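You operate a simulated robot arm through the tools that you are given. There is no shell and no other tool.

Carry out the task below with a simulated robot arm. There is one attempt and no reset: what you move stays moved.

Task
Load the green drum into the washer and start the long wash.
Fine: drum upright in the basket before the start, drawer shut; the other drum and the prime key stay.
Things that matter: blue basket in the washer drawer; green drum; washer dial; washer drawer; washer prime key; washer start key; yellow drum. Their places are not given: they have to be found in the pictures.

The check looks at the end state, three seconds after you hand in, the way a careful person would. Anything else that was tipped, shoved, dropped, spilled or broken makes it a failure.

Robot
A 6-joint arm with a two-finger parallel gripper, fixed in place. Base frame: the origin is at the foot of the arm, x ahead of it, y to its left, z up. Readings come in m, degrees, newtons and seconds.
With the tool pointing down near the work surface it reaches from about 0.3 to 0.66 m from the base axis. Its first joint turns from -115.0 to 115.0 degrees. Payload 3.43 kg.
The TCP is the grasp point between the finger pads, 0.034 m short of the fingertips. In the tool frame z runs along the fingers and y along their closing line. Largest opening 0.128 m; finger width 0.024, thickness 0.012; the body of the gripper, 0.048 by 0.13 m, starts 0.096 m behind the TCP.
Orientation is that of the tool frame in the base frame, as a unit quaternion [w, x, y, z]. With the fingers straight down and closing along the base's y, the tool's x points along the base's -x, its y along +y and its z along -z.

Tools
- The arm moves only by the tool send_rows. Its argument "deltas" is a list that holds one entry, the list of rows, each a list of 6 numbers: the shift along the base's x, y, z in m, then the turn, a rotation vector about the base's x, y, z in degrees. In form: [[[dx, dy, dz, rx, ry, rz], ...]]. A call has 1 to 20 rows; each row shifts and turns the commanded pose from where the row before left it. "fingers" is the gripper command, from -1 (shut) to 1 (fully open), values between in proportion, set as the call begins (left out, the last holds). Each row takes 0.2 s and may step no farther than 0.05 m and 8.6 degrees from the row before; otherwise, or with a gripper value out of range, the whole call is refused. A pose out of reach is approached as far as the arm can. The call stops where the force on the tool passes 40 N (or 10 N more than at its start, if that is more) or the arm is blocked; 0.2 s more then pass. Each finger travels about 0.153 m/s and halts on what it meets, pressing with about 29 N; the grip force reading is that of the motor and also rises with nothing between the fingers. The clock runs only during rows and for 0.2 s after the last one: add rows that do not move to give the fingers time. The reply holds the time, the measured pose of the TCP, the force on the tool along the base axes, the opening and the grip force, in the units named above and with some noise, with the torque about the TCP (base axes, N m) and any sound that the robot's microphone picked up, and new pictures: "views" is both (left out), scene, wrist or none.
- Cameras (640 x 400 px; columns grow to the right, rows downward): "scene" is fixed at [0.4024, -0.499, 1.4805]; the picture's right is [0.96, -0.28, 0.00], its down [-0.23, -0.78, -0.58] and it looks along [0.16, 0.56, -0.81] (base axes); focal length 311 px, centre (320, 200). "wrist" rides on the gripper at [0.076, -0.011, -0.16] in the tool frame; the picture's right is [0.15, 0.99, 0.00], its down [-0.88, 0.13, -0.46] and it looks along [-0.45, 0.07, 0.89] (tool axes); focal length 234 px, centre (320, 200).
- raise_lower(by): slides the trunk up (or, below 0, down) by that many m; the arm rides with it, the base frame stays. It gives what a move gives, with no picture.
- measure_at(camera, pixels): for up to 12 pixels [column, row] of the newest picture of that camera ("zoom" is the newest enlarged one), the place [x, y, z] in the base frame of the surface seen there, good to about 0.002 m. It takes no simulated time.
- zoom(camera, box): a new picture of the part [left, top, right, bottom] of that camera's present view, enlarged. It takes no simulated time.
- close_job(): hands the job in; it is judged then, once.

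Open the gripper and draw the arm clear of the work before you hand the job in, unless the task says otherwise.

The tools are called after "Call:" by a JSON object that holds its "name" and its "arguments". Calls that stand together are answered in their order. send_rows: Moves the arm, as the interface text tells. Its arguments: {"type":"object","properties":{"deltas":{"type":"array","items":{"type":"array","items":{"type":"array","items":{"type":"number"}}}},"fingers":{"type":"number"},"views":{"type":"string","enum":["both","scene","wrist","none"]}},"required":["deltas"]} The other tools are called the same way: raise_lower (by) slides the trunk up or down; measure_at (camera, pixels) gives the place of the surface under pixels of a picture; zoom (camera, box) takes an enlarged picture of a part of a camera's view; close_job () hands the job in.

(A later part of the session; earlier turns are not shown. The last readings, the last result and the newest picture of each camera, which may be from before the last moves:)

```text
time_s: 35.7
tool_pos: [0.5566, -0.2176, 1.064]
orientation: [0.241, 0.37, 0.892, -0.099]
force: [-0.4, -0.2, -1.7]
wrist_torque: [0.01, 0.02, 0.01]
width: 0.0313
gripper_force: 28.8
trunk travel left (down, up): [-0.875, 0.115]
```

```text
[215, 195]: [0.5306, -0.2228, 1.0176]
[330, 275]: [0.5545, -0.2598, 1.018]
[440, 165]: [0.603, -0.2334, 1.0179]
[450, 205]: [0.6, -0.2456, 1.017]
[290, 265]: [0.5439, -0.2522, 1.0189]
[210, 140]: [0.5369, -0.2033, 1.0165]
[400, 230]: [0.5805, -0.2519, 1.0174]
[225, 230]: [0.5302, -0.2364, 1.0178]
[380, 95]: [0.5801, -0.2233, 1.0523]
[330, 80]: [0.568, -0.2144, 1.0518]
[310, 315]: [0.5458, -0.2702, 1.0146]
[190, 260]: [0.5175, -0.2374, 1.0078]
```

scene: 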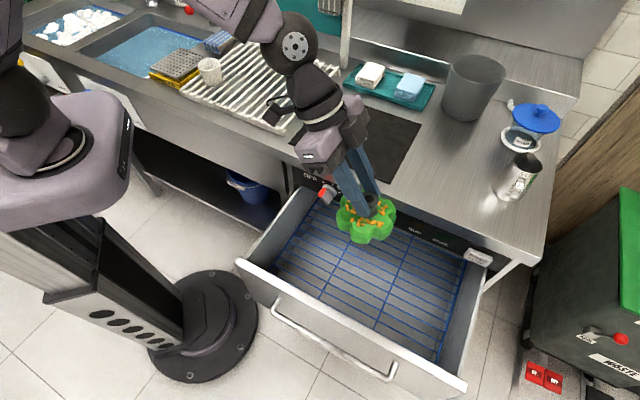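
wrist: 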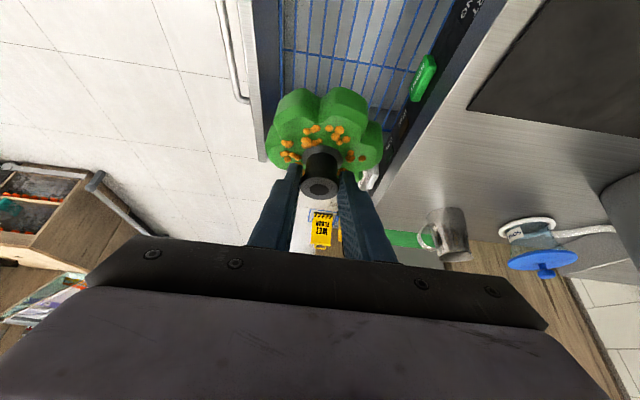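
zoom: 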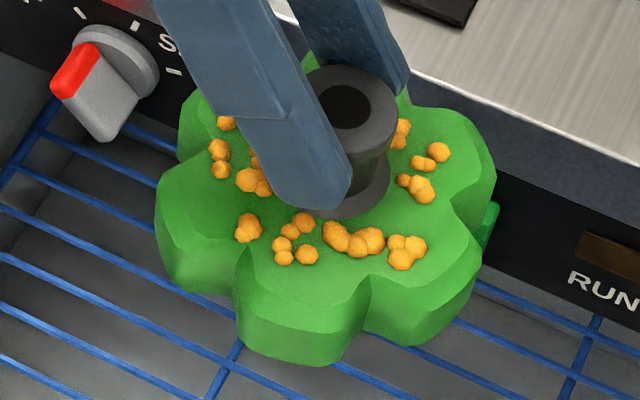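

The drum's top is level (z≈1.0177 all round), stem top 1.052. I measure the mat and the wire heights below, to work out how far down to go.

Call:
{"name": "measure_at", "arguments": {"camera": "scene", "pixels": [[400, 110], [395, 130], [380, 165]]}}

Call:
{"name": "measure_at", "arguments": {"camera": "zoom", "pixels": [[100, 238], [150, 335], [225, 360], [180, 302], [560, 320], [585, 350], [510, 350]]}}

Call:
{"name": "raise_lower", "arguments": {"by": -0.32}}

```text
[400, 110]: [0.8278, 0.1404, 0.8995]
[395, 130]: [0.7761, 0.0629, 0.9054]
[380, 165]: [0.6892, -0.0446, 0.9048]
```

```text
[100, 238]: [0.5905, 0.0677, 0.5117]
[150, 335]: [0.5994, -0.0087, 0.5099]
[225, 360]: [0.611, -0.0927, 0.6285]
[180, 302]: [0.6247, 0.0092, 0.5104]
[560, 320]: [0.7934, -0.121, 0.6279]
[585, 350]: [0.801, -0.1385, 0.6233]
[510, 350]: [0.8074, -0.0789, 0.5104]
```

```text
time_s: 38.9
tool_pos: [0.557, -0.2164, 0.7438]
orientation: [0.239, 0.37, 0.893, -0.098]
force: [-0.6, 0.7, -1.1]
wrist_torque: [0.02, 0.01, 0.02]
width: 0.0314
gripper_force: 29.1
trunk travel left (down, up): [-0.555, 0.435]
```

Mat is at 0.905, so the drum's base is 0.0785 below the TCP; contact with the wires (0.628) comes at TCP z≈0.7065. I take pictures before the final lowering.

Call:
{"name": "send_rows", "arguments": {"deltas": [[[0, 0, -0.01, 0, 0, 0], [0, 0, -0.008, 0, 0, 0]]], "views": "both"}}

Call:
{"name": "zoom", "arguments": {"camera": "scene", "box": [235, 150, 475, 320]}}

```text
time_s: 39.5
tool_pos: [0.5575, -0.2167, 0.7249]
orientation: [0.239, 0.37, 0.892, -0.099]
force: [0.1, 0.4, -1.6]
wrist_torque: [-0.01, -0.01, -0.01]
width: 0.0312
gripper_force: 28.6
trunk travel left (down, up): [-0.555, 0.435]
```

scene: 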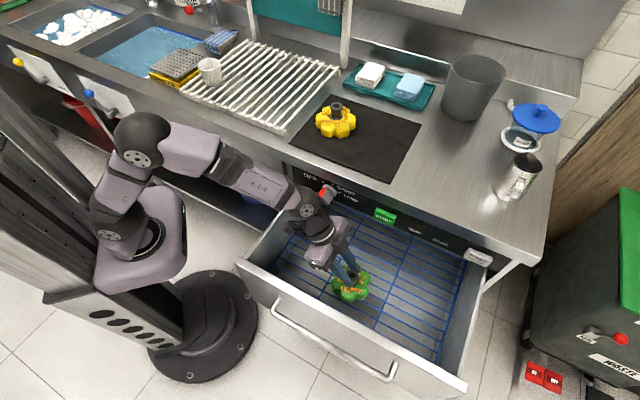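
wrist: 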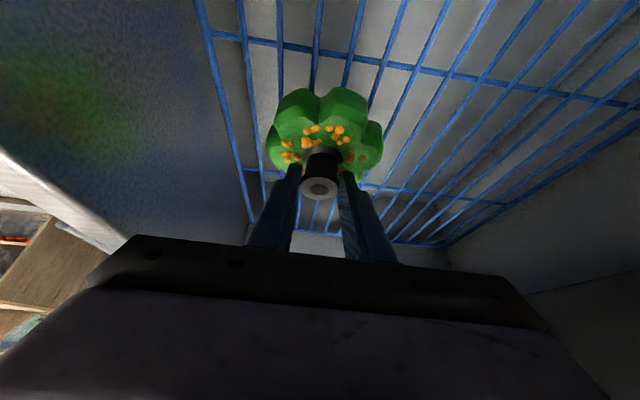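

```text
2.35 times, centred on (355, 235) of scene
```

zoom: 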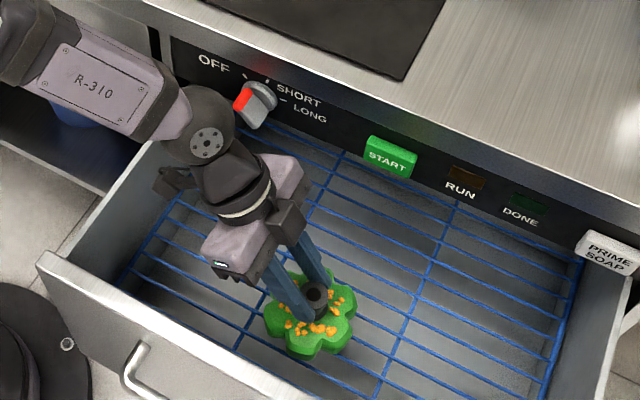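

Drum is just above the wires. I measure the basket's front edge wire and neighbouring bars in the wrist picture to confirm the drum will stand fully inside.

Call:
{"name": "measure_at", "arguments": {"camera": "wrist", "pixels": [[225, 100], [237, 150], [253, 120], [279, 60], [316, 50], [351, 70], [382, 65], [270, 42], [250, 170], [330, 130], [325, 110], [400, 190]]}}

Call:
{"name": "measure_at", "arguments": {"camera": "scene", "pixels": [[255, 183], [225, 165], [311, 200], [345, 252], [318, 255], [300, 225]]}}

```text
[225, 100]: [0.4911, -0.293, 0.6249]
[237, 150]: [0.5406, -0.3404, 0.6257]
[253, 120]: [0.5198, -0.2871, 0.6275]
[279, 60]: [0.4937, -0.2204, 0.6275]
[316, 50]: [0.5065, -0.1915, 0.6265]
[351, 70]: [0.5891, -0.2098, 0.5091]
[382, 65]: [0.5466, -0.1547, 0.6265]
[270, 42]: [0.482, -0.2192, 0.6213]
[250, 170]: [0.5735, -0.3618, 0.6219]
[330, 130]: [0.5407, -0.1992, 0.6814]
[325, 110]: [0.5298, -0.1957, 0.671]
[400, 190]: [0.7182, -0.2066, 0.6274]
```

```text
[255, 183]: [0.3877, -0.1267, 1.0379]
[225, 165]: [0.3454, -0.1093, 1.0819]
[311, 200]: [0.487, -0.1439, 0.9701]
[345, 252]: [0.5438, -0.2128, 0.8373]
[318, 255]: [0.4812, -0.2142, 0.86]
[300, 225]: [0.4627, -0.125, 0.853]
```

The basket spans from d=0.141 inward, with bars every ~0.029 m; the drum at d=0.24 stands well inside between the crossbars. I lower slowly to contact.

Call:
{"name": "send_rows", "arguments": {"deltas": [[[0, 0, -0.006, 0, 0, 0], [0, 0, -0.006, 0, 0, 0], [0, 0, -0.003, 0, 0, 0], [0, 0, -0.002, 0, 0, 0]]], "views": "wrist"}}

```text
time_s: 40.5
tool_pos: [0.558, -0.2179, 0.7094]
orientation: [0.24, 0.369, 0.893, -0.098]
force: [-0.3, 0.1, -1.1]
wrist_torque: [-0.02, 0.02, 0.02]
width: 0.0312
gripper_force: 29.1
trunk travel left (down, up): [-0.555, 0.435]
```

wrist: 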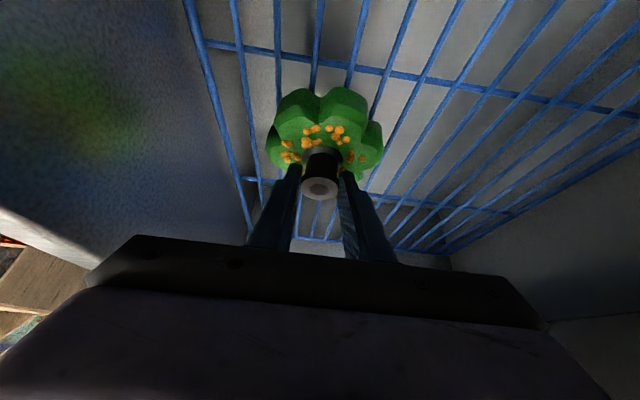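

No contact yet at z=0.7094 (force about -1 N). I go down another few millimetres in 1 mm steps.

Call:
{"name": "send_rows", "arguments": {"deltas": [[[0, 0, -0.001, 0, 0, 0], [0, 0, -0.001, 0, 0, 0], [0, 0, -0.001, 0, 0, 0]]], "views": "none"}}

```text
time_s: 41.3
tool_pos: [0.5566, -0.2165, 0.708]
orientation: [0.242, 0.369, 0.892, -0.099]
force: [2.3, 1.1, 7.3]
wrist_torque: [-0.25, 0.06, 0.0]
width: 0.0314
gripper_force: 29.3
trunk travel left (down, up): [-0.555, 0.435]
```

The drum now rests on the wires (Fz +7 N). I open the fingers to about 0.07 m to release it.

Call:
{"name": "send_rows", "arguments": {"deltas": [[[0, 0, 0, 0, 0, 0], [0, 0, 0, 0, 0, 0], [0, 0, 0, 0, 0, 0]]], "fingers": 0.1, "views": "both"}}

```text
time_s: 42.1
tool_pos: [0.5554, -0.2167, 0.7052]
orientation: [0.239, 0.37, 0.893, -0.099]
force: [-0.5, 0.5, 0.4]
wrist_torque: [-0.02, 0.01, -0.01]
width: 0.0702
gripper_force: 0.1
trunk travel left (down, up): [-0.555, 0.435]
```

scene: 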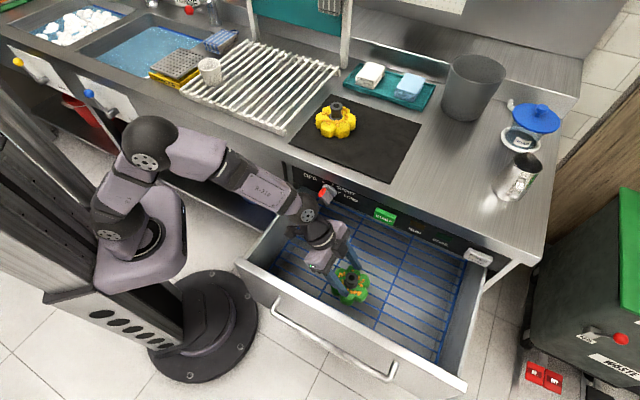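
wrist: 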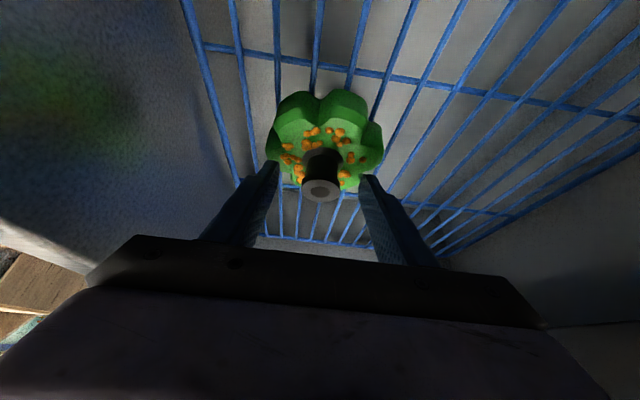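

Released; the drum stands on the rack. I raise straight up with the trunk by 0.32 m, the reverse of how I came, and look at it.

Call:
{"name": "raise_lower", "arguments": {"by": 0.32}}

Call:
{"name": "send_rows", "arguments": {"deltas": [[[0, 0, 0.02, 0, 0, 0], [0, 0, 0.02, 0, 0, 0]]], "views": "both"}}

Call:
{"name": "zoom", "arguments": {"camera": "scene", "box": [235, 170, 505, 340]}}

```text
time_s: 45.3
tool_pos: [0.5561, -0.2168, 1.0255]
orientation: [0.239, 0.369, 0.893, -0.098]
force: [0.0, 0.1, -1.0]
wrist_torque: [-0.03, 0.0, -0.02]
width: 0.0701
gripper_force: 0.1
trunk travel left (down, up): [-0.875, 0.115]
```

```text
time_s: 45.9
tool_pos: [0.5575, -0.2172, 1.0664]
orientation: [0.24, 0.37, 0.892, -0.099]
force: [0.7, 0.2, 0.8]
wrist_torque: [-0.01, 0.01, 0.0]
width: 0.0704
gripper_force: 0.0
trunk travel left (down, up): [-0.875, 0.115]
```

scene: 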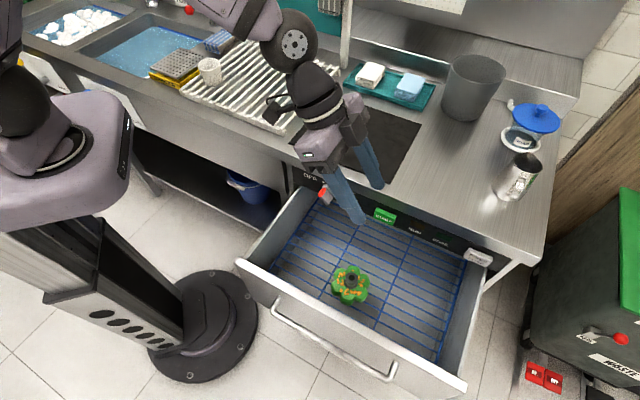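
wrist: 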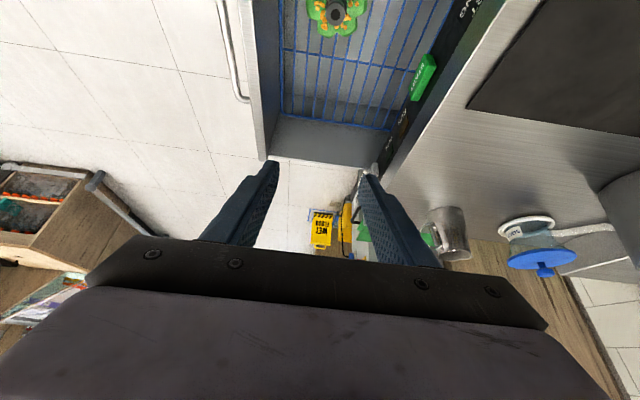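

```text
2.35 times, centred on (370, 255) of scene
```

zoom: 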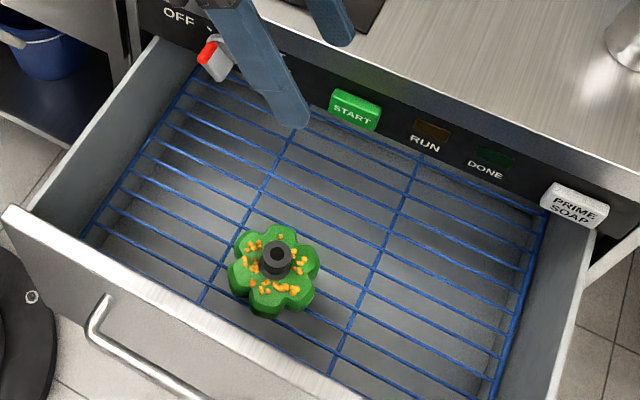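

The green drum stands upright in the basket. Next is shutting the drawer: I measure the handle's present place and then untilt and pitch the tool to face it again.

Call:
{"name": "measure_at", "arguments": {"camera": "scene", "pixels": [[300, 324], [330, 343], [370, 368], [279, 306], [250, 268], [350, 275], [352, 280]]}}

Call:
{"name": "send_rows", "arguments": {"deltas": [[[-0.02, -0.0135, 0, 5.303, 5.303, 0], [-0.02, -0.0135, 0, 5.303, 5.303, 0], [-0.02, -0.0135, 0, 5.303, 5.303, 0], [-0.02, -0.0135, 0, 5.303, 5.303, 0], [-0.01063, -0.00715, 0.0013, 5.303, -5.303, 0], [-0.01063, -0.00715, 0.0013, 5.303, -5.303, 0], [-0.01063, -0.00715, 0.0013, 5.303, -5.303, 0], [-0.01063, -0.00715, 0.0013, 5.303, -5.303, 0], [-0.01063, -0.00715, 0.0013, 5.303, -5.303, 0], [-0.01063, -0.00715, 0.0013, 5.303, -5.303, 0], [-0.01063, -0.00715, 0.0013, 5.303, -5.303, 0], [-0.01063, -0.00715, 0.0013, 5.303, -5.303, 0], [-0.01063, -0.00715, 0.0013, 5.303, -5.303, 0], [-0.01063, -0.00715, 0.0013, 5.303, -5.303, 0], [-0.01063, -0.00715, 0.0013, 5.303, -5.303, 0], [-0.01063, -0.00715, 0.0013, 5.303, -5.303, 0], [0, 0, 0, 0, 0, 0]]], "views": "both"}}

```text
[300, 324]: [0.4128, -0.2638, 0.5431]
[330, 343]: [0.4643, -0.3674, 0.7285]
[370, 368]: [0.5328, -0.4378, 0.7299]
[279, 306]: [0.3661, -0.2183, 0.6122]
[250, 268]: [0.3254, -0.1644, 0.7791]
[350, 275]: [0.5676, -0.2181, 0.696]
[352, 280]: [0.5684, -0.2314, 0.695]
```

```text
time_s: 49.5
tool_pos: [0.3488, -0.3576, 1.0822]
orientation: [0.272, 0.27, 0.653, 0.653]
force: [0.5, 0.7, 0.4]
wrist_torque: [0.02, -0.02, 0.03]
width: 0.0704
gripper_force: 0.0
trunk travel left (down, up): [-0.875, 0.115]
```

scene: 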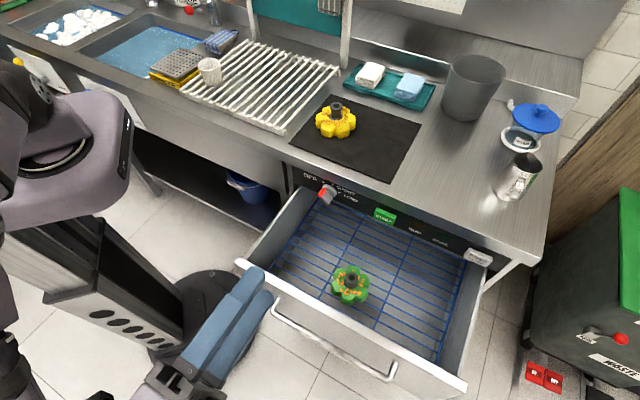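
wrist: 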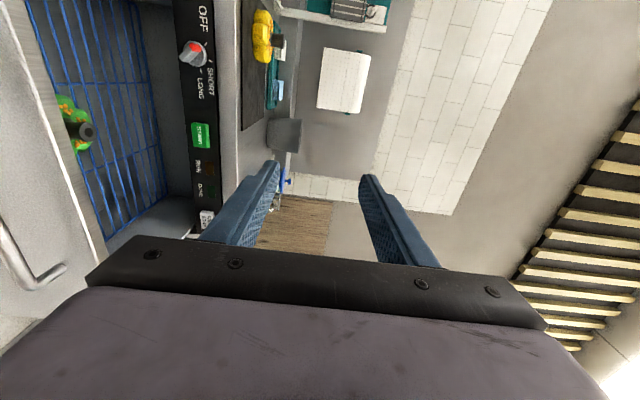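

Bar now at d≈0.064, z≈0.723; the fingertips are at d≈0.028. I lower the trunk 0.36 m to handle height.

Call:
{"name": "raise_lower", "arguments": {"by": -0.36}}

Call:
{"name": "send_rows", "arguments": {"deltas": [[[0, 0, 0, 0, 0, 0]]], "views": "both"}}

```text
time_s: 53.0
tool_pos: [0.3491, -0.3576, 0.722]
orientation: [0.271, 0.271, 0.653, 0.653]
force: [1.0, -0.1, 0.2]
wrist_torque: [0.03, 0.01, 0.06]
width: 0.0704
gripper_force: 0.0
trunk travel left (down, up): [-0.515, 0.475]
```

```text
time_s: 53.4
tool_pos: [0.3487, -0.3567, 0.7224]
orientation: [0.273, 0.271, 0.652, 0.653]
force: [0.1, -0.4, -0.1]
wrist_torque: [-0.01, -0.02, 0.01]
width: 0.0703
gripper_force: 0.1
trunk travel left (down, up): [-0.515, 0.475]
```

scene: 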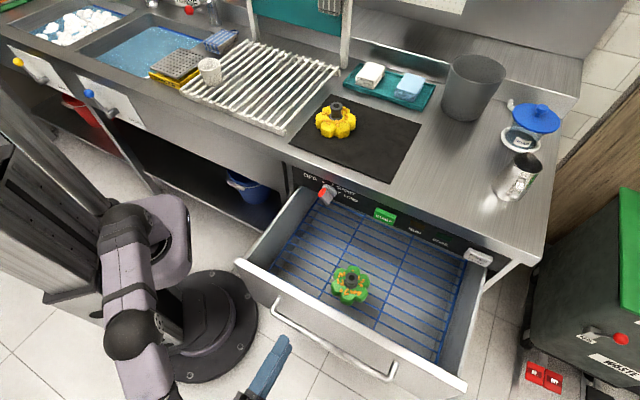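
wrist: 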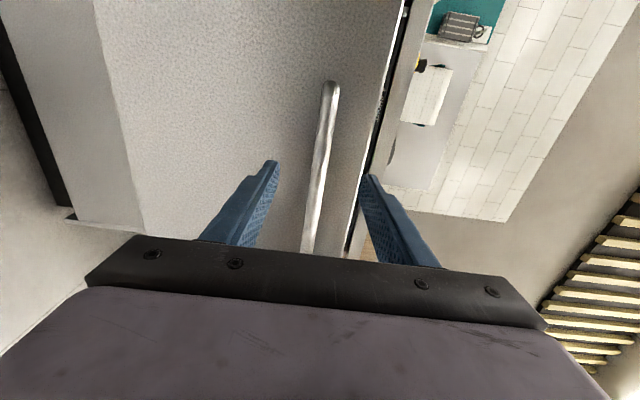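

The bar is again between the fingers (wrist col ~318). I advance 0.055 m and close on it.

Call:
{"name": "send_rows", "arguments": {"deltas": [[[0.00975, 0.00975, 0, 0, 0, 0], [0.00975, 0.00975, 0, 0, 0, 0], [0.00975, 0.00975, 0, 0, 0, 0], [0.00975, 0.00975, 0, 0, 0, 0]]], "views": "none"}}

Call:
{"name": "send_rows", "arguments": {"deltas": [[[0, 0, 0, 0, 0, 0], [0, 0, 0, 0, 0, 0], [0, 0, 0, 0, 0, 0]]], "fingers": -1, "views": "wrist"}}

```text
time_s: 54.4
tool_pos: [0.389, -0.318, 0.7208]
orientation: [0.271, 0.27, 0.653, 0.654]
force: [0.3, 0.0, 0.6]
wrist_torque: [-0.02, -0.03, 0.02]
width: 0.0706
gripper_force: 0.1
trunk travel left (down, up): [-0.515, 0.475]
```

```text
time_s: 55.2
tool_pos: [0.3886, -0.3191, 0.7213]
orientation: [0.271, 0.269, 0.653, 0.654]
force: [3.1, 0.7, 3.0]
wrist_torque: [0.14, -0.01, 0.07]
width: 0.0155
gripper_force: 45.0
trunk travel left (down, up): [-0.515, 0.475]
```

wrist: 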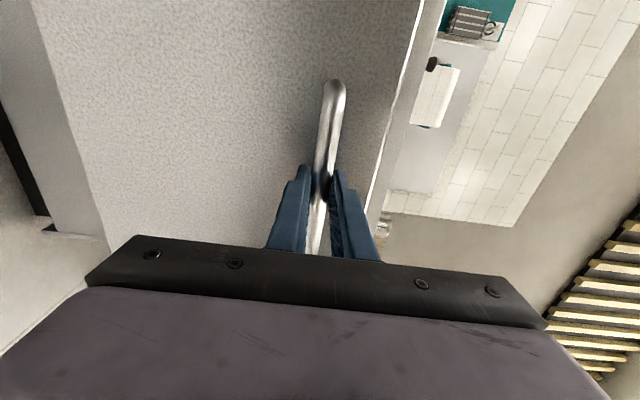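

Bar gripped again (0.0155). I push the drawer in smoothly, with gentle acceleration so the drum doesn't tip, about 0.235 m of the 0.279 m travel.

Call:
{"name": "send_rows", "arguments": {"deltas": [[[0.003, 0.003, 0, 0, 0, 0], [0.006, 0.006, 0, 0, 0, 0], [0.009, 0.009, 0, 0, 0, 0], [0.011, 0.011, 0, 0, 0, 0], [0.011, 0.011, 0, 0, 0, 0], [0.011, 0.011, 0, 0, 0, 0], [0.011, 0.011, 0, 0, 0, 0], [0.011, 0.011, 0, 0, 0, 0], [0.011, 0.011, 0, 0, 0, 0], [0.011, 0.011, 0, 0, 0, 0], [0.011, 0.011, 0, 0, 0, 0], [0.011, 0.011, 0, 0, 0, 0], [0.011, 0.011, 0, 0, 0, 0], [0.011, 0.011, 0, 0, 0, 0], [0.011, 0.011, 0, 0, 0, 0], [0.008, 0.008, 0, 0, 0, 0], [0.005, 0.005, 0, 0, 0, 0], [0.003, 0.003, 0, 0, 0, 0]]], "views": "both"}}

```text
time_s: 59.0
tool_pos: [0.5552, -0.1529, 0.7213]
orientation: [0.271, 0.271, 0.651, 0.655]
force: [7.4, -9.0, 1.1]
wrist_torque: [-0.05, -0.05, -1.35]
width: 0.0157
gripper_force: 44.5
trunk travel left (down, up): [-0.515, 0.475]
```

scene: 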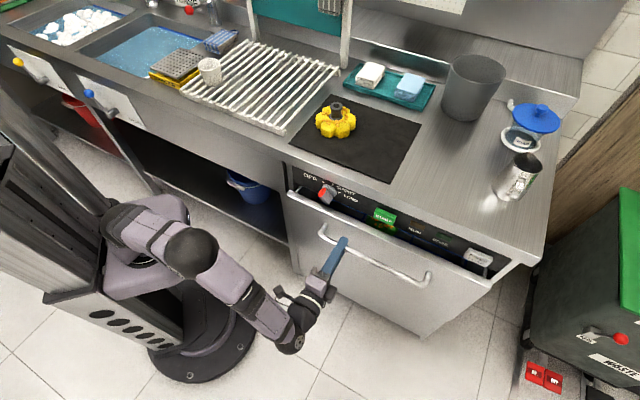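
wrist: 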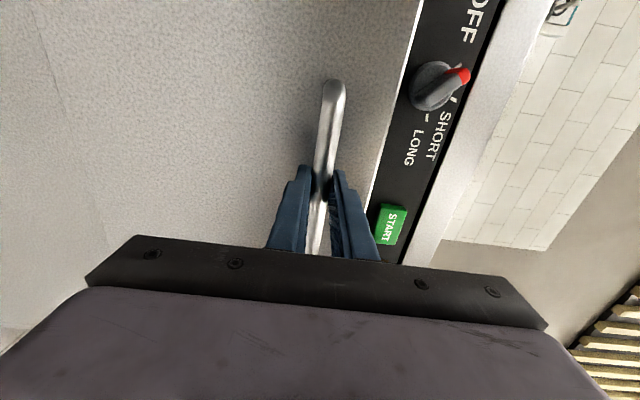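

About 0.045 m remain. I push on more slowly until the drawer seats, the force limit guarding the end.

Call:
{"name": "send_rows", "arguments": {"deltas": [[[0.005, 0.004, 0, 0, 0, 0], [0.006, 0.005, 0, 0, 0, 0], [0.006, 0.006, 0, 0, 0, 0], [0.005, 0.005, 0, 0, 0, 0], [0.004, 0.004, 0, 0, 0, 0], [0.003, 0.003, 0, 0, 0, 0], [0.002, 0.002, 0, 0, 0, 0], [0.002, 0.002, 0, 0, 0, 0]]], "views": "both"}}

```text
time_s: 60.8
tool_pos: [0.586, -0.1201, 0.7218]
orientation: [0.271, 0.27, 0.654, 0.653]
force: [3.3, 0.4, 1.3]
wrist_torque: [-0.05, -0.08, -0.77]
width: 0.0158
gripper_force: 45.3
trunk travel left (down, up): [-0.515, 0.475]
```

scene: 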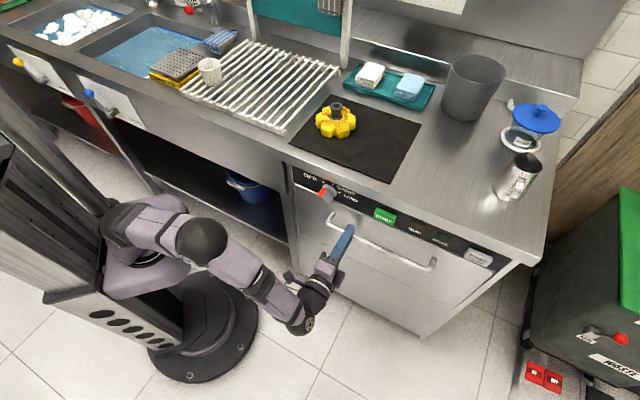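
wrist: 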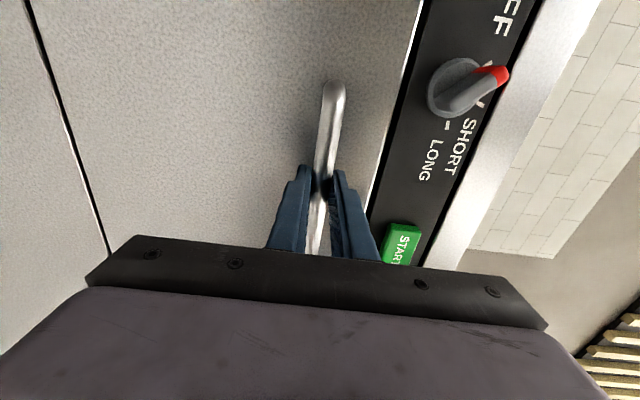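

It looks shut; I push a few more millimetres to make sure it has seated against the stop.

Call:
{"name": "send_rows", "arguments": {"deltas": [[[0.0015, 0.0015, 0, 0, 0, 0], [0.0015, 0.0015, 0, 0, 0, 0], [0.0015, 0.0015, 0, 0, 0, 0]]], "views": "scene"}}

Call:
{"name": "measure_at", "arguments": {"camera": "scene", "pixels": [[310, 232], [400, 285], [450, 290], [300, 215], [330, 225], [425, 265], [400, 300], [360, 200]]}}

Call:
{"name": "zoom", "arguments": {"camera": "scene", "box": [280, 160, 520, 310]}}

```text
time_s: 61.7
tool_pos: [0.5877, -0.1204, 0.7221]
orientation: [0.271, 0.271, 0.652, 0.654]
force: [-14.1, -5.6, 1.4]
wrist_torque: [-0.07, -0.07, 0.2]
width: 0.0156
gripper_force: 45.5
trunk travel left (down, up): [-0.515, 0.475]
stopped in row 3: the force on the tool passed its limit at 40 N (the readings are from after the stop); the commanded pose is now the measured one
```

scene: 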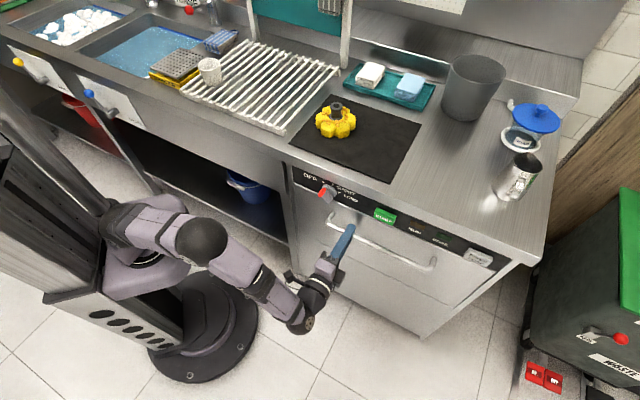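

```text
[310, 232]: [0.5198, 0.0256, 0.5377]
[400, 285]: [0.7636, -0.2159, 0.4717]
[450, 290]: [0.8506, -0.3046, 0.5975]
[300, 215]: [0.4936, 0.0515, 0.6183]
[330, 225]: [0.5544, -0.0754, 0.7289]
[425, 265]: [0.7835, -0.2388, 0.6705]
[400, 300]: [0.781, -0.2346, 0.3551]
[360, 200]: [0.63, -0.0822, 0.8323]
```

```text
2.67 times, centred on (400, 235) of scene
```

zoom: 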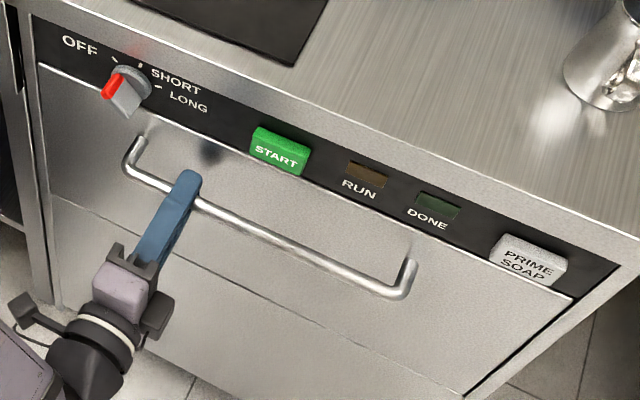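

The drawer is seated flush (front at d≈0.386 and the push met the stop). I release the bar and back away 0.14 m.

Call:
{"name": "send_rows", "arguments": {"deltas": [[[0, 0, 0, 0, 0, 0], [0, 0, 0, 0, 0, 0], [-0.01, -0.01, 0, 0, 0, 0], [-0.015, -0.015, 0, 0, 0, 0], [-0.025, -0.025, 0, 0, 0, 0], [-0.025, -0.025, 0, 0, 0, 0], [-0.025, -0.025, 0, 0, 0, 0]]], "fingers": 0.1, "views": "both"}}

Call:
{"name": "zoom", "arguments": {"camera": "wrist", "box": [340, 0, 480, 140]}}

```text
time_s: 63.3
tool_pos: [0.4893, -0.2173, 0.7216]
orientation: [0.271, 0.272, 0.653, 0.653]
force: [0.4, 0.8, -0.4]
wrist_torque: [0.04, 0.02, 0.05]
width: 0.0706
gripper_force: 0.1
trunk travel left (down, up): [-0.515, 0.475]
```

scene: 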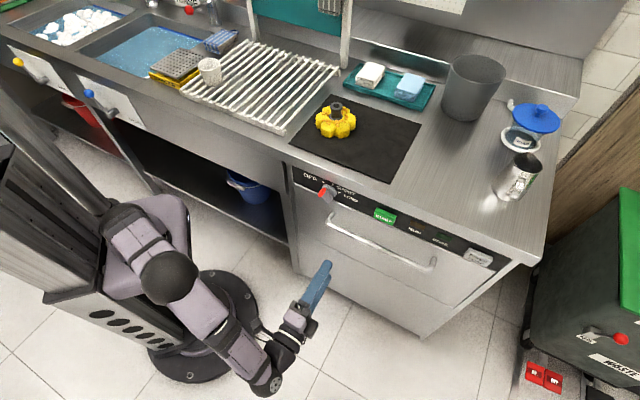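
wrist: 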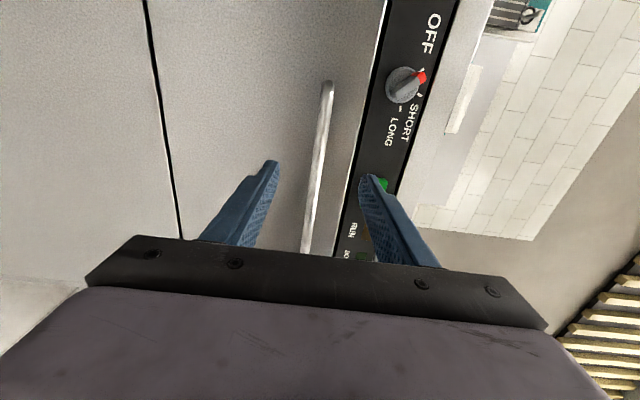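

```text
2.86 times, centred on (410, 70) of wrist
```

zoom: 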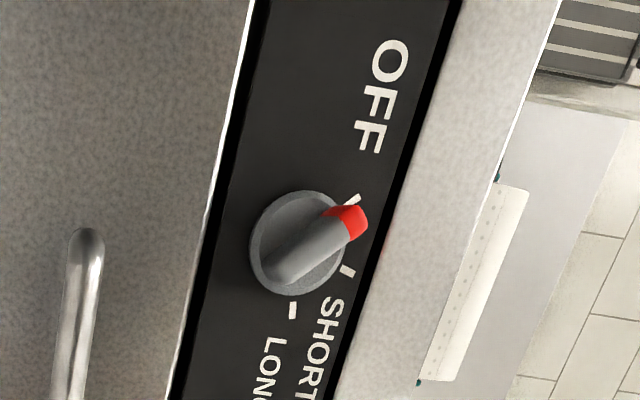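

The wrist zoom shows the dial clearly: ticks OFF (352,200), SHORT (347,271), LONG (292,310), and the red pointer end at (348,222). I measure these and the knob's rim and fin.

Call:
{"name": "measure_at", "arguments": {"camera": "zoom", "pixels": [[352, 200], [347, 271], [292, 310], [256, 245], [300, 195], [315, 285], [270, 282], [272, 265], [300, 235], [335, 212], [357, 228], [290, 280]]}}

Call:
{"name": "measure_at", "arguments": {"camera": "zoom", "pixels": [[345, 215], [330, 235], [310, 250], [290, 265], [350, 238], [325, 258], [300, 278], [280, 250], [255, 265], [285, 293], [275, 205], [230, 200]]}}

```text
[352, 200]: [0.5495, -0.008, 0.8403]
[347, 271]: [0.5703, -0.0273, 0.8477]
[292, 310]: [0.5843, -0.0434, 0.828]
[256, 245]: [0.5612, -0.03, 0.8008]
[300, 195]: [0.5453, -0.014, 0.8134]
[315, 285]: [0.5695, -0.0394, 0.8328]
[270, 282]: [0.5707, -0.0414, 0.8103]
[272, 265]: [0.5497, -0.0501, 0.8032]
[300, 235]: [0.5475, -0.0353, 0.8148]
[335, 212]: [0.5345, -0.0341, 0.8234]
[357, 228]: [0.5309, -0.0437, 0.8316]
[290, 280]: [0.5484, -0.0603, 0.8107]
```

```text
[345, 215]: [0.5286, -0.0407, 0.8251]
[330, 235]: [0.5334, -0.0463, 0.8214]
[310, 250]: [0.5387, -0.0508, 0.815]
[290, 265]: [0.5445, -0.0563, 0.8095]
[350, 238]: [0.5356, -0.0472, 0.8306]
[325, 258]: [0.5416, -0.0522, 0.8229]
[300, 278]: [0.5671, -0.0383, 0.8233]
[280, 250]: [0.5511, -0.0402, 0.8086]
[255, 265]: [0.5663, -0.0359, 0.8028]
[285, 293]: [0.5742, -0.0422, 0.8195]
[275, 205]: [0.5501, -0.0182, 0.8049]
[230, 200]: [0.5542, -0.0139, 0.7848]
```

The dial: centre s≈0.4155, z≈0.8195; ticks at about −45° (OFF), +15° (SHORT), +75° (LONG) from vertical; fin about 11 mm wide and 30 mm deep with its front at d≈0.345. I raise the trunk to dial height, then roll the tool -135° in front of it to line the fingers up with the fin.

Call:
{"name": "raise_lower", "arguments": {"by": 0.098}}

Call:
{"name": "send_rows", "arguments": {"deltas": [[[-0.0022, 0.0044, 0, -5.303, -5.303, 0], [-0.0022, 0.0044, 0, -5.303, -5.303, 0], [-0.0022, 0.0044, 0, -5.303, -5.303, 0], [-0.0022, 0.0044, 0, -5.303, -5.303, 0], [-0.0022, 0.0044, 0, -5.303, -5.303, 0], [-0.0022, 0.0044, 0, -5.303, -5.303, 0], [-0.0022, 0.0044, 0, -5.303, -5.303, 0], [-0.0022, 0.0044, 0, -5.303, -5.303, 0], [-0.0022, 0.0044, 0, -5.303, -5.303, 0], [-0.0022, 0.0044, 0, -5.303, -5.303, 0], [-0.0022, 0.0044, 0, -5.303, -5.303, 0], [-0.0022, 0.0044, 0, -5.303, -5.303, 0], [-0.0022, 0.0044, 0, -5.303, -5.303, 0], [-0.0022, 0.0044, 0, -5.303, -5.303, 0], [-0.0022, 0.0044, 0, -5.303, -5.303, 0], [-0.0022, 0.0044, 0, -5.303, -5.303, 0], [-0.0022, 0.0044, 0, -5.303, -5.303, 0], [-0.0022, 0.0044, 0, -5.303, -5.303, 0]]], "fingers": -0.3, "views": "both"}}

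```text
time_s: 64.6
tool_pos: [0.4888, -0.217, 0.8204]
orientation: [0.271, 0.273, 0.653, 0.653]
force: [0.4, -0.7, -0.6]
wrist_torque: [-0.02, 0.01, -0.01]
width: 0.0705
gripper_force: 0.0
trunk travel left (down, up): [-0.613, 0.377]
```

```text
time_s: 68.4
tool_pos: [0.5435, -0.2544, 0.9068]
orientation: [0.708, -0.499, 0.499, 0.004]
force: [0.2, -0.7, 0.5]
wrist_torque: [-0.01, -0.02, 0.04]
width: 0.0446
gripper_force: 0.1
out of reach, approached as far as the arm can: row 14, 15, 16, 17, 18
trunk travel left (down, up): [-0.613, 0.377]
```

scene: 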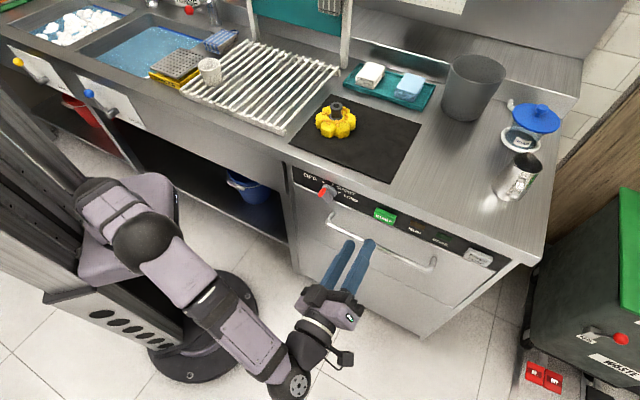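
wrist: 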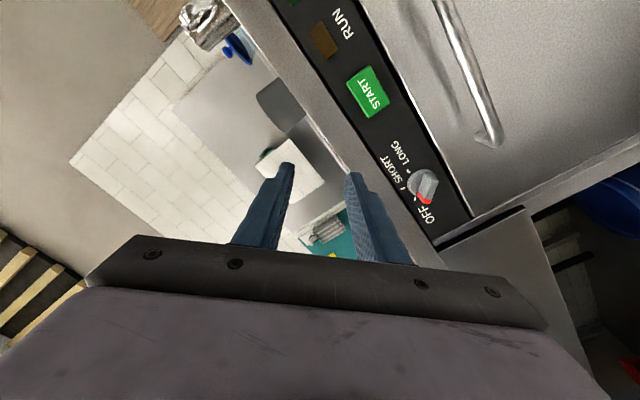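

The roll to -135° at that spot is out of the arm's reach (wrist limit). I roll back +135° and will use the other direction instead (+45° to +165°).

Call:
{"name": "send_rows", "arguments": {"deltas": [[[0, 0, 0, 5.303, 5.303, 0], [0, 0, 0, 5.303, 5.303, 0], [0, 0, 0, 5.303, 5.303, 0], [0, 0, 0, 5.303, 5.303, 0], [0, 0, 0, 5.303, 5.303, 0], [0, 0, 0, 5.303, 5.303, 0], [0, 0, 0, 5.303, 5.303, 0], [0, 0, 0, 5.303, 5.303, 0], [0, 0, 0, 5.303, 5.303, 0], [0, 0, 0, 5.303, 5.303, 0], [0, 0, 0, 5.303, 5.303, 0], [0, 0, 0, 5.303, 5.303, 0], [0, 0, 0, 5.303, 5.303, 0], [0, 0, 0, 5.303, 5.303, 0], [0, 0, 0, 5.303, 5.303, 0], [0, 0, 0, 5.303, 5.303, 0], [0, 0, 0, 5.303, 5.303, 0], [0, 0, 0, 5.303, 5.303, 0]]], "views": "both"}}

```text
time_s: 72.2
tool_pos: [0.5443, -0.2551, 0.9056]
orientation: [0.27, 0.274, 0.651, 0.654]
force: [0.0, 1.0, -0.2]
wrist_torque: [-0.01, -0.02, -0.02]
width: 0.0446
gripper_force: 0.0
trunk travel left (down, up): [-0.613, 0.377]
```

scene: 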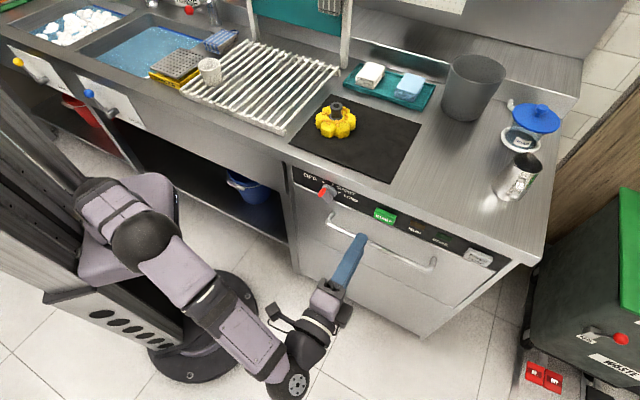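
wrist: 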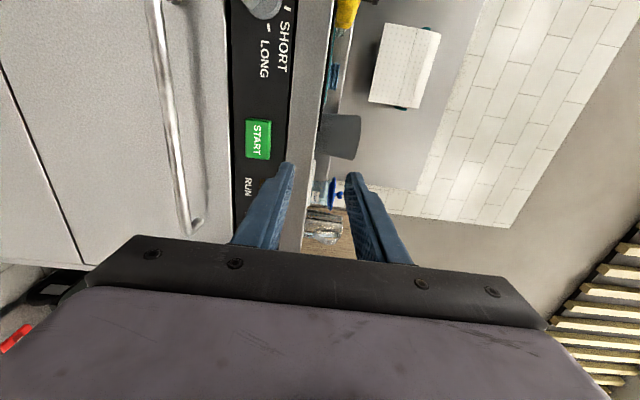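

The roll itself works here (pose now s=0.565, d=0.205, z=0.906), so the limit came from the position near the base. I test the un-rolled approach to the dial's front at s=0.4155, d=0.22, z=0.82.

Call:
{"name": "send_rows", "arguments": {"deltas": [[[-0.01585, 0.0195, -0.01427, 0, 0, 0], [-0.01585, 0.0195, -0.01427, 0, 0, 0], [-0.01585, 0.0195, -0.01427, 0, 0, 0], [-0.01585, 0.0195, -0.01427, 0, 0, 0], [-0.01585, 0.0195, -0.01427, 0, 0, 0], [-0.01585, 0.0195, -0.01427, 0, 0, 0]]], "views": "both"}}

```text
time_s: 73.6
tool_pos: [0.4463, -0.1371, 0.8202]
orientation: [0.27, 0.273, 0.653, 0.653]
force: [-0.5, -0.3, -0.3]
wrist_torque: [0.01, 0.01, 0.03]
width: 0.0449
gripper_force: 0.1
trunk travel left (down, up): [-0.613, 0.377]
```

scene: 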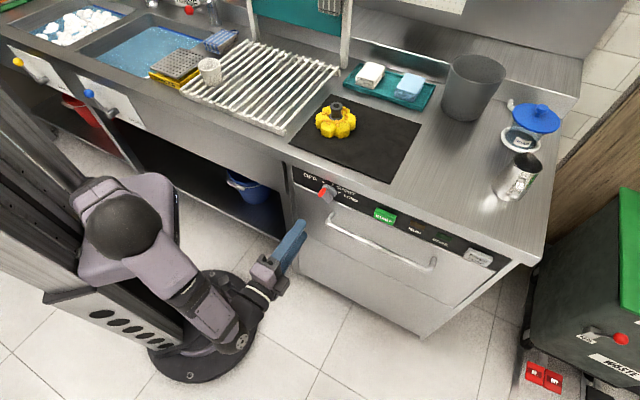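
wrist: 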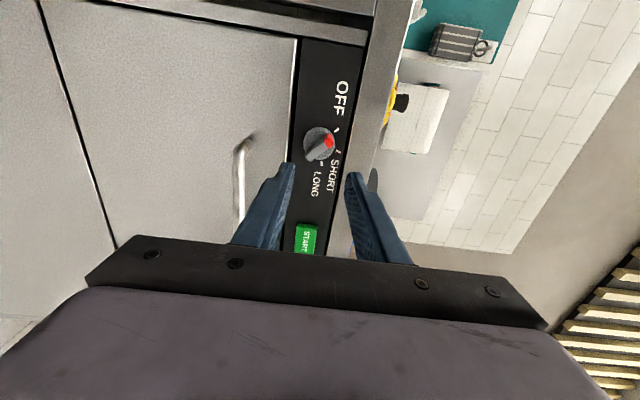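

The un-rolled pose in front of the dial is reachable. I test the positive roll here, in free space, to +150°.

Call:
{"name": "send_rows", "arguments": {"deltas": [[[0, 0, 0, 5.303, 5.303, 0], [0, 0, 0, 5.303, 5.303, 0], [0, 0, 0, 5.303, 5.303, 0], [0, 0, 0, 5.303, 5.303, 0], [0, 0, 0, 5.303, 5.303, 0], [0, 0, 0, 5.303, 5.303, 0], [0, 0, 0, 5.303, 5.303, 0], [0, 0, 0, 5.303, 5.303, 0], [0, 0, 0, 5.303, 5.303, 0], [0, 0, 0, 5.303, 5.303, 0], [0, 0, 0, 5.303, 5.303, 0], [0, 0, 0, 5.303, 5.303, 0], [0, 0, 0, 5.303, 5.303, 0], [0, 0, 0, 5.303, 5.303, 0], [0, 0, 0, 5.303, 5.303, 0], [0, 0, 0, 5.303, 5.303, 0], [0, 0, 0, 5.303, 5.303, 0], [0, 0, 0, 5.303, 5.303, 0], [0, 0, 0, 5.303, 5.303, 0], [0, 0, 0, 5.303, 5.303, 0]]], "views": "scene"}}

```text
time_s: 77.8
tool_pos: [0.4494, -0.1382, 0.8199]
orientation: [-0.562, 0.702, -0.092, 0.429]
force: [0.5, 0.3, 0.5]
wrist_torque: [0.0, -0.02, 0.0]
width: 0.045
gripper_force: 0.1
trunk travel left (down, up): [-0.613, 0.377]
```

scene: 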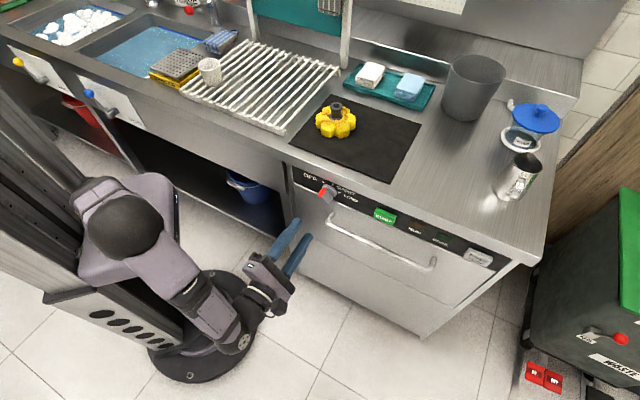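

+150° is reached with the position holding. I roll on to +172.5° to verify the end range, then back to +45°, the fin-aligned angle.

Call:
{"name": "send_rows", "arguments": {"deltas": [[[0, 0, 0, 5.303, 5.303, 0], [0, 0, 0, 5.303, 5.303, 0], [0, 0, 0, 5.303, 5.303, 0], [0, 0, 0, -5.303, -5.303, 0], [0, 0, 0, -5.303, -5.303, 0], [0, 0, 0, -5.303, -5.303, 0], [0, 0, 0, -5.303, -5.303, 0], [0, 0, 0, -5.303, -5.303, 0], [0, 0, 0, -5.303, -5.303, 0], [0, 0, 0, -5.303, -5.303, 0], [0, 0, 0, -5.303, -5.303, 0], [0, 0, 0, -5.303, -5.303, 0], [0, 0, 0, -5.303, -5.303, 0], [0, 0, 0, -5.303, -5.303, 0], [0, 0, 0, -5.303, -5.303, 0], [0, 0, 0, -5.303, -5.303, 0], [0, 0, 0, -5.303, -5.303, 0], [0, 0, 0, -5.303, -5.303, 0], [0, 0, 0, -5.303, -5.303, 0], [0, 0, 0, -5.303, -5.303, 0]]], "views": "both"}}

Call:
{"name": "zoom", "arguments": {"camera": "wrist", "box": [220, 60, 420, 260]}}

```text
time_s: 82.0
tool_pos: [0.4489, -0.1374, 0.8207]
orientation: [0.001, 0.502, 0.5, 0.706]
force: [1.0, 0.5, -0.8]
wrist_torque: [0.0, -0.02, -0.01]
width: 0.0448
gripper_force: 0.0
trunk travel left (down, up): [-0.613, 0.377]
```

scene: 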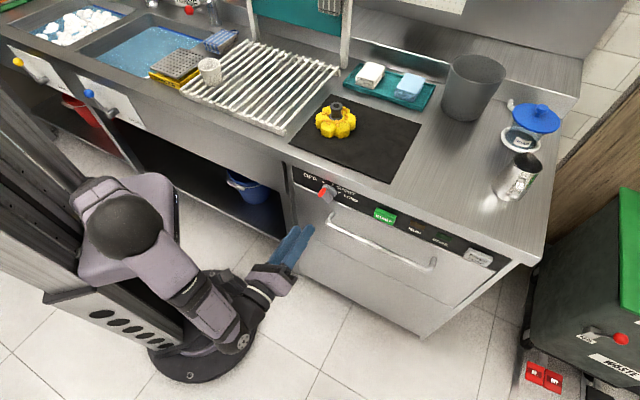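
wrist: 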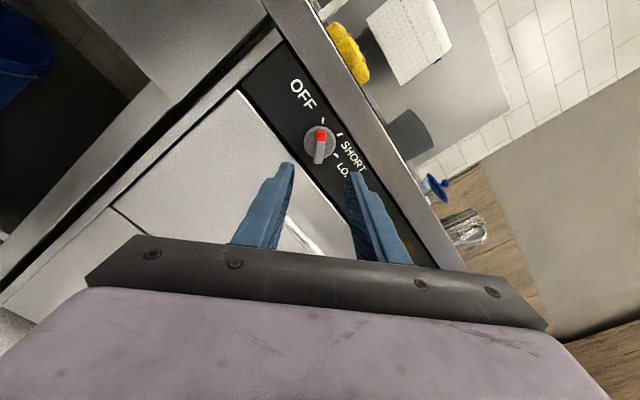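

```text
2.00 times, centred on (320, 160) of wrist
```

zoom: 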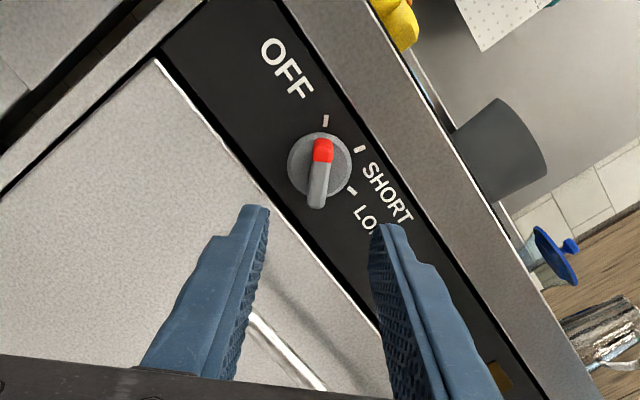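

The fin is now parallel to the finger pads and centred (zoom col ~320). I measure the fin and disc again from this view to fix the knob's axis.

Call:
{"name": "measure_at", "arguments": {"camera": "zoom", "pixels": [[322, 150], [320, 175], [318, 198], [308, 190], [328, 190], [290, 160], [350, 160], [298, 185], [342, 188], [325, 120], [359, 150], [352, 190]]}}

```text
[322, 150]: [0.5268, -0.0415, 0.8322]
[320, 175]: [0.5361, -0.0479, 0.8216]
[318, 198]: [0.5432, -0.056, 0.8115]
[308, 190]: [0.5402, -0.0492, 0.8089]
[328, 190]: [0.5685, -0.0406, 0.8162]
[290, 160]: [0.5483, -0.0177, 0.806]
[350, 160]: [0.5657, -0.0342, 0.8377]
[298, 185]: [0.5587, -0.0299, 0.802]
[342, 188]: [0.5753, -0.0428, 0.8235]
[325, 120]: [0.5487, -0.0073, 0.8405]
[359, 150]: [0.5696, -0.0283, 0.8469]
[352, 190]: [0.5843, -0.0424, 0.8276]
```

The knob axis is at s≈0.4155, z≈0.8195. I advance 0.114 m straight in so the fingers straddle the fin, tips stopping ~7 mm short of the disc.

Call:
{"name": "send_rows", "arguments": {"deltas": [[[0.0125, 0.0122, -0.001, 0, 0, 0], [0.0125, 0.0125, 0, 0, 0, 0], [0.0125, 0.0125, 0, 0, 0, 0], [0.0125, 0.0125, 0, 0, 0, 0], [0.0115, 0.011, 0, 0, 0, 0], [0.01, 0.01, 0, 0, 0, 0], [0.006, 0.0058, 0, 0, 0, 0], [0.0036, 0.0036, 0, 0, 0, 0]]], "views": "both"}}

Call:
{"name": "zoom", "arguments": {"camera": "wrist", "box": [220, 60, 420, 260]}}

```text
time_s: 83.8
tool_pos: [0.532, -0.0566, 0.8168]
orientation: [0.0, 0.503, 0.499, 0.706]
force: [-0.6, 0.9, -0.5]
wrist_torque: [-0.04, 0.02, 0.0]
width: 0.0449
gripper_force: 0.0
trunk travel left (down, up): [-0.613, 0.377]
```

scene: 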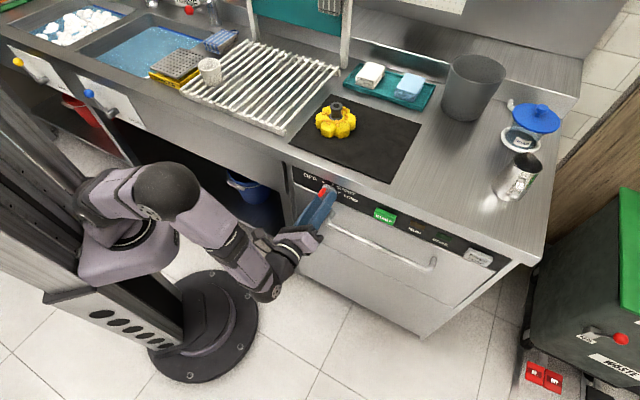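
wrist: 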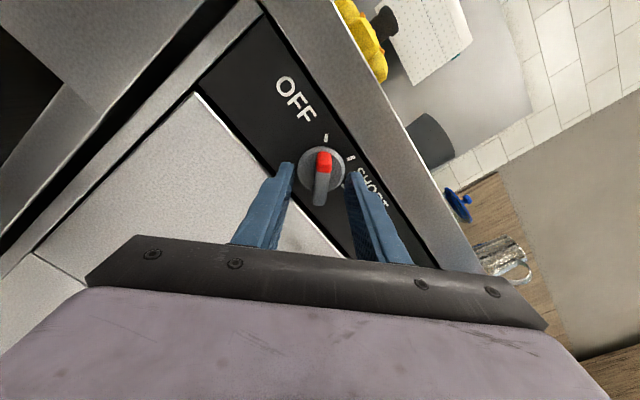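

```text
2.00 times, centred on (320, 160) of wrist
```

zoom: 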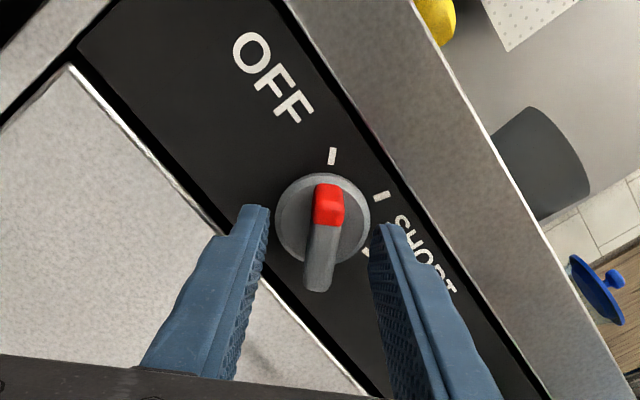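

From projection, the knob axis is about 3 mm higher than my tool axis. I trim (-1.5 mm in s, +3.3 mm in z) and close gently on the fin.

Call:
{"name": "send_rows", "arguments": {"deltas": [[[-0.001, 0.001, 0.0033, 0, 0, 0], [0, 0, 0, 0, 0, 0]]], "views": "none"}}

Call:
{"name": "send_rows", "arguments": {"deltas": [[[0, 0, 0, 0, 0, 0], [0, 0, 0, 0, 0, 0], [0, 0, 0, 0, 0, 0]]], "fingers": -1, "views": "wrist"}}

Call:
{"name": "zoom", "arguments": {"camera": "wrist", "box": [220, 60, 420, 260]}}

```text
time_s: 84.4
tool_pos: [0.5287, -0.0578, 0.8225]
orientation: [0.0, 0.502, 0.5, 0.706]
force: [0.1, 0.3, -0.4]
wrist_torque: [0.01, 0.01, 0.0]
width: 0.0448
gripper_force: 0.0
trunk travel left (down, up): [-0.613, 0.377]
```

```text
time_s: 85.2
tool_pos: [0.5279, -0.0565, 0.8209]
orientation: [0.0, 0.502, 0.5, 0.706]
force: [-5.0, 1.7, -5.4]
wrist_torque: [0.1, -0.11, -0.01]
width: 0.0115
gripper_force: 45.2
trunk travel left (down, up): [-0.613, 0.377]
```

wrist: 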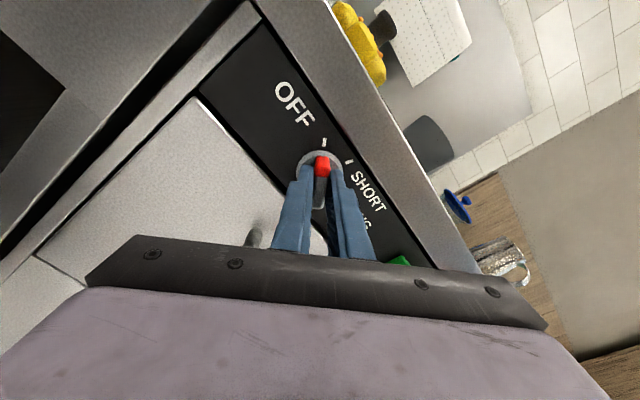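

```text
2.00 times, centred on (320, 160) of wrist
```

zoom: 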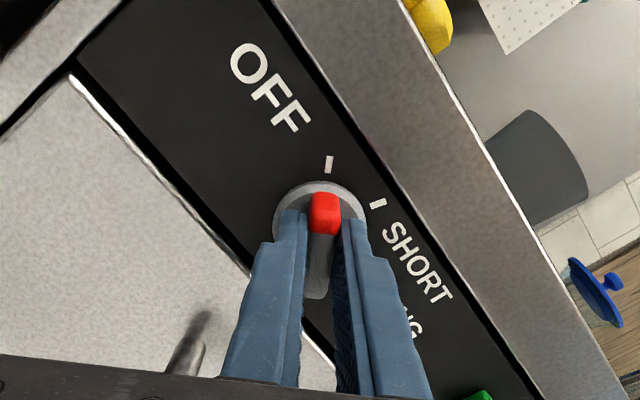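

The fin is held (0.0115 m). I turn clockwise about the dial axis, first 60° toward SHORT, watching forces.

Call:
{"name": "send_rows", "arguments": {"deltas": [[[0, 0, 0, 5.303, 5.303, 0], [0, 0, 0, 5.303, 5.303, 0], [0, 0, 0, 5.303, 5.303, 0], [0, 0, 0, 5.303, 5.303, 0], [0, 0, 0, 5.303, 5.303, 0], [0, 0, 0, 5.303, 5.303, 0], [0, 0, 0, 5.303, 5.303, 0], [0, 0, 0, 5.303, 5.303, 0]]], "views": "wrist"}}

Call:
{"name": "zoom", "arguments": {"camera": "wrist", "box": [220, 60, 420, 260]}}

```text
time_s: 87.0
tool_pos: [0.5294, -0.058, 0.822]
orientation: [-0.353, 0.685, 0.182, 0.61]
force: [-1.5, -9.1, -10.2]
wrist_torque: [-0.56, 0.47, 0.24]
width: 0.0118
gripper_force: 44.9
trunk travel left (down, up): [-0.613, 0.377]
```

wrist: 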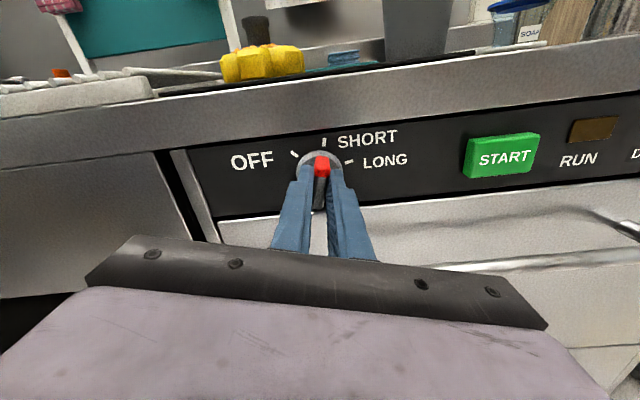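

```text
2.00 times, centred on (320, 160) of wrist
```

zoom: 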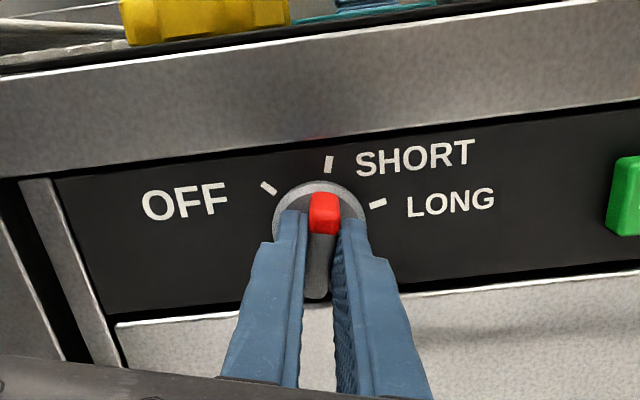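

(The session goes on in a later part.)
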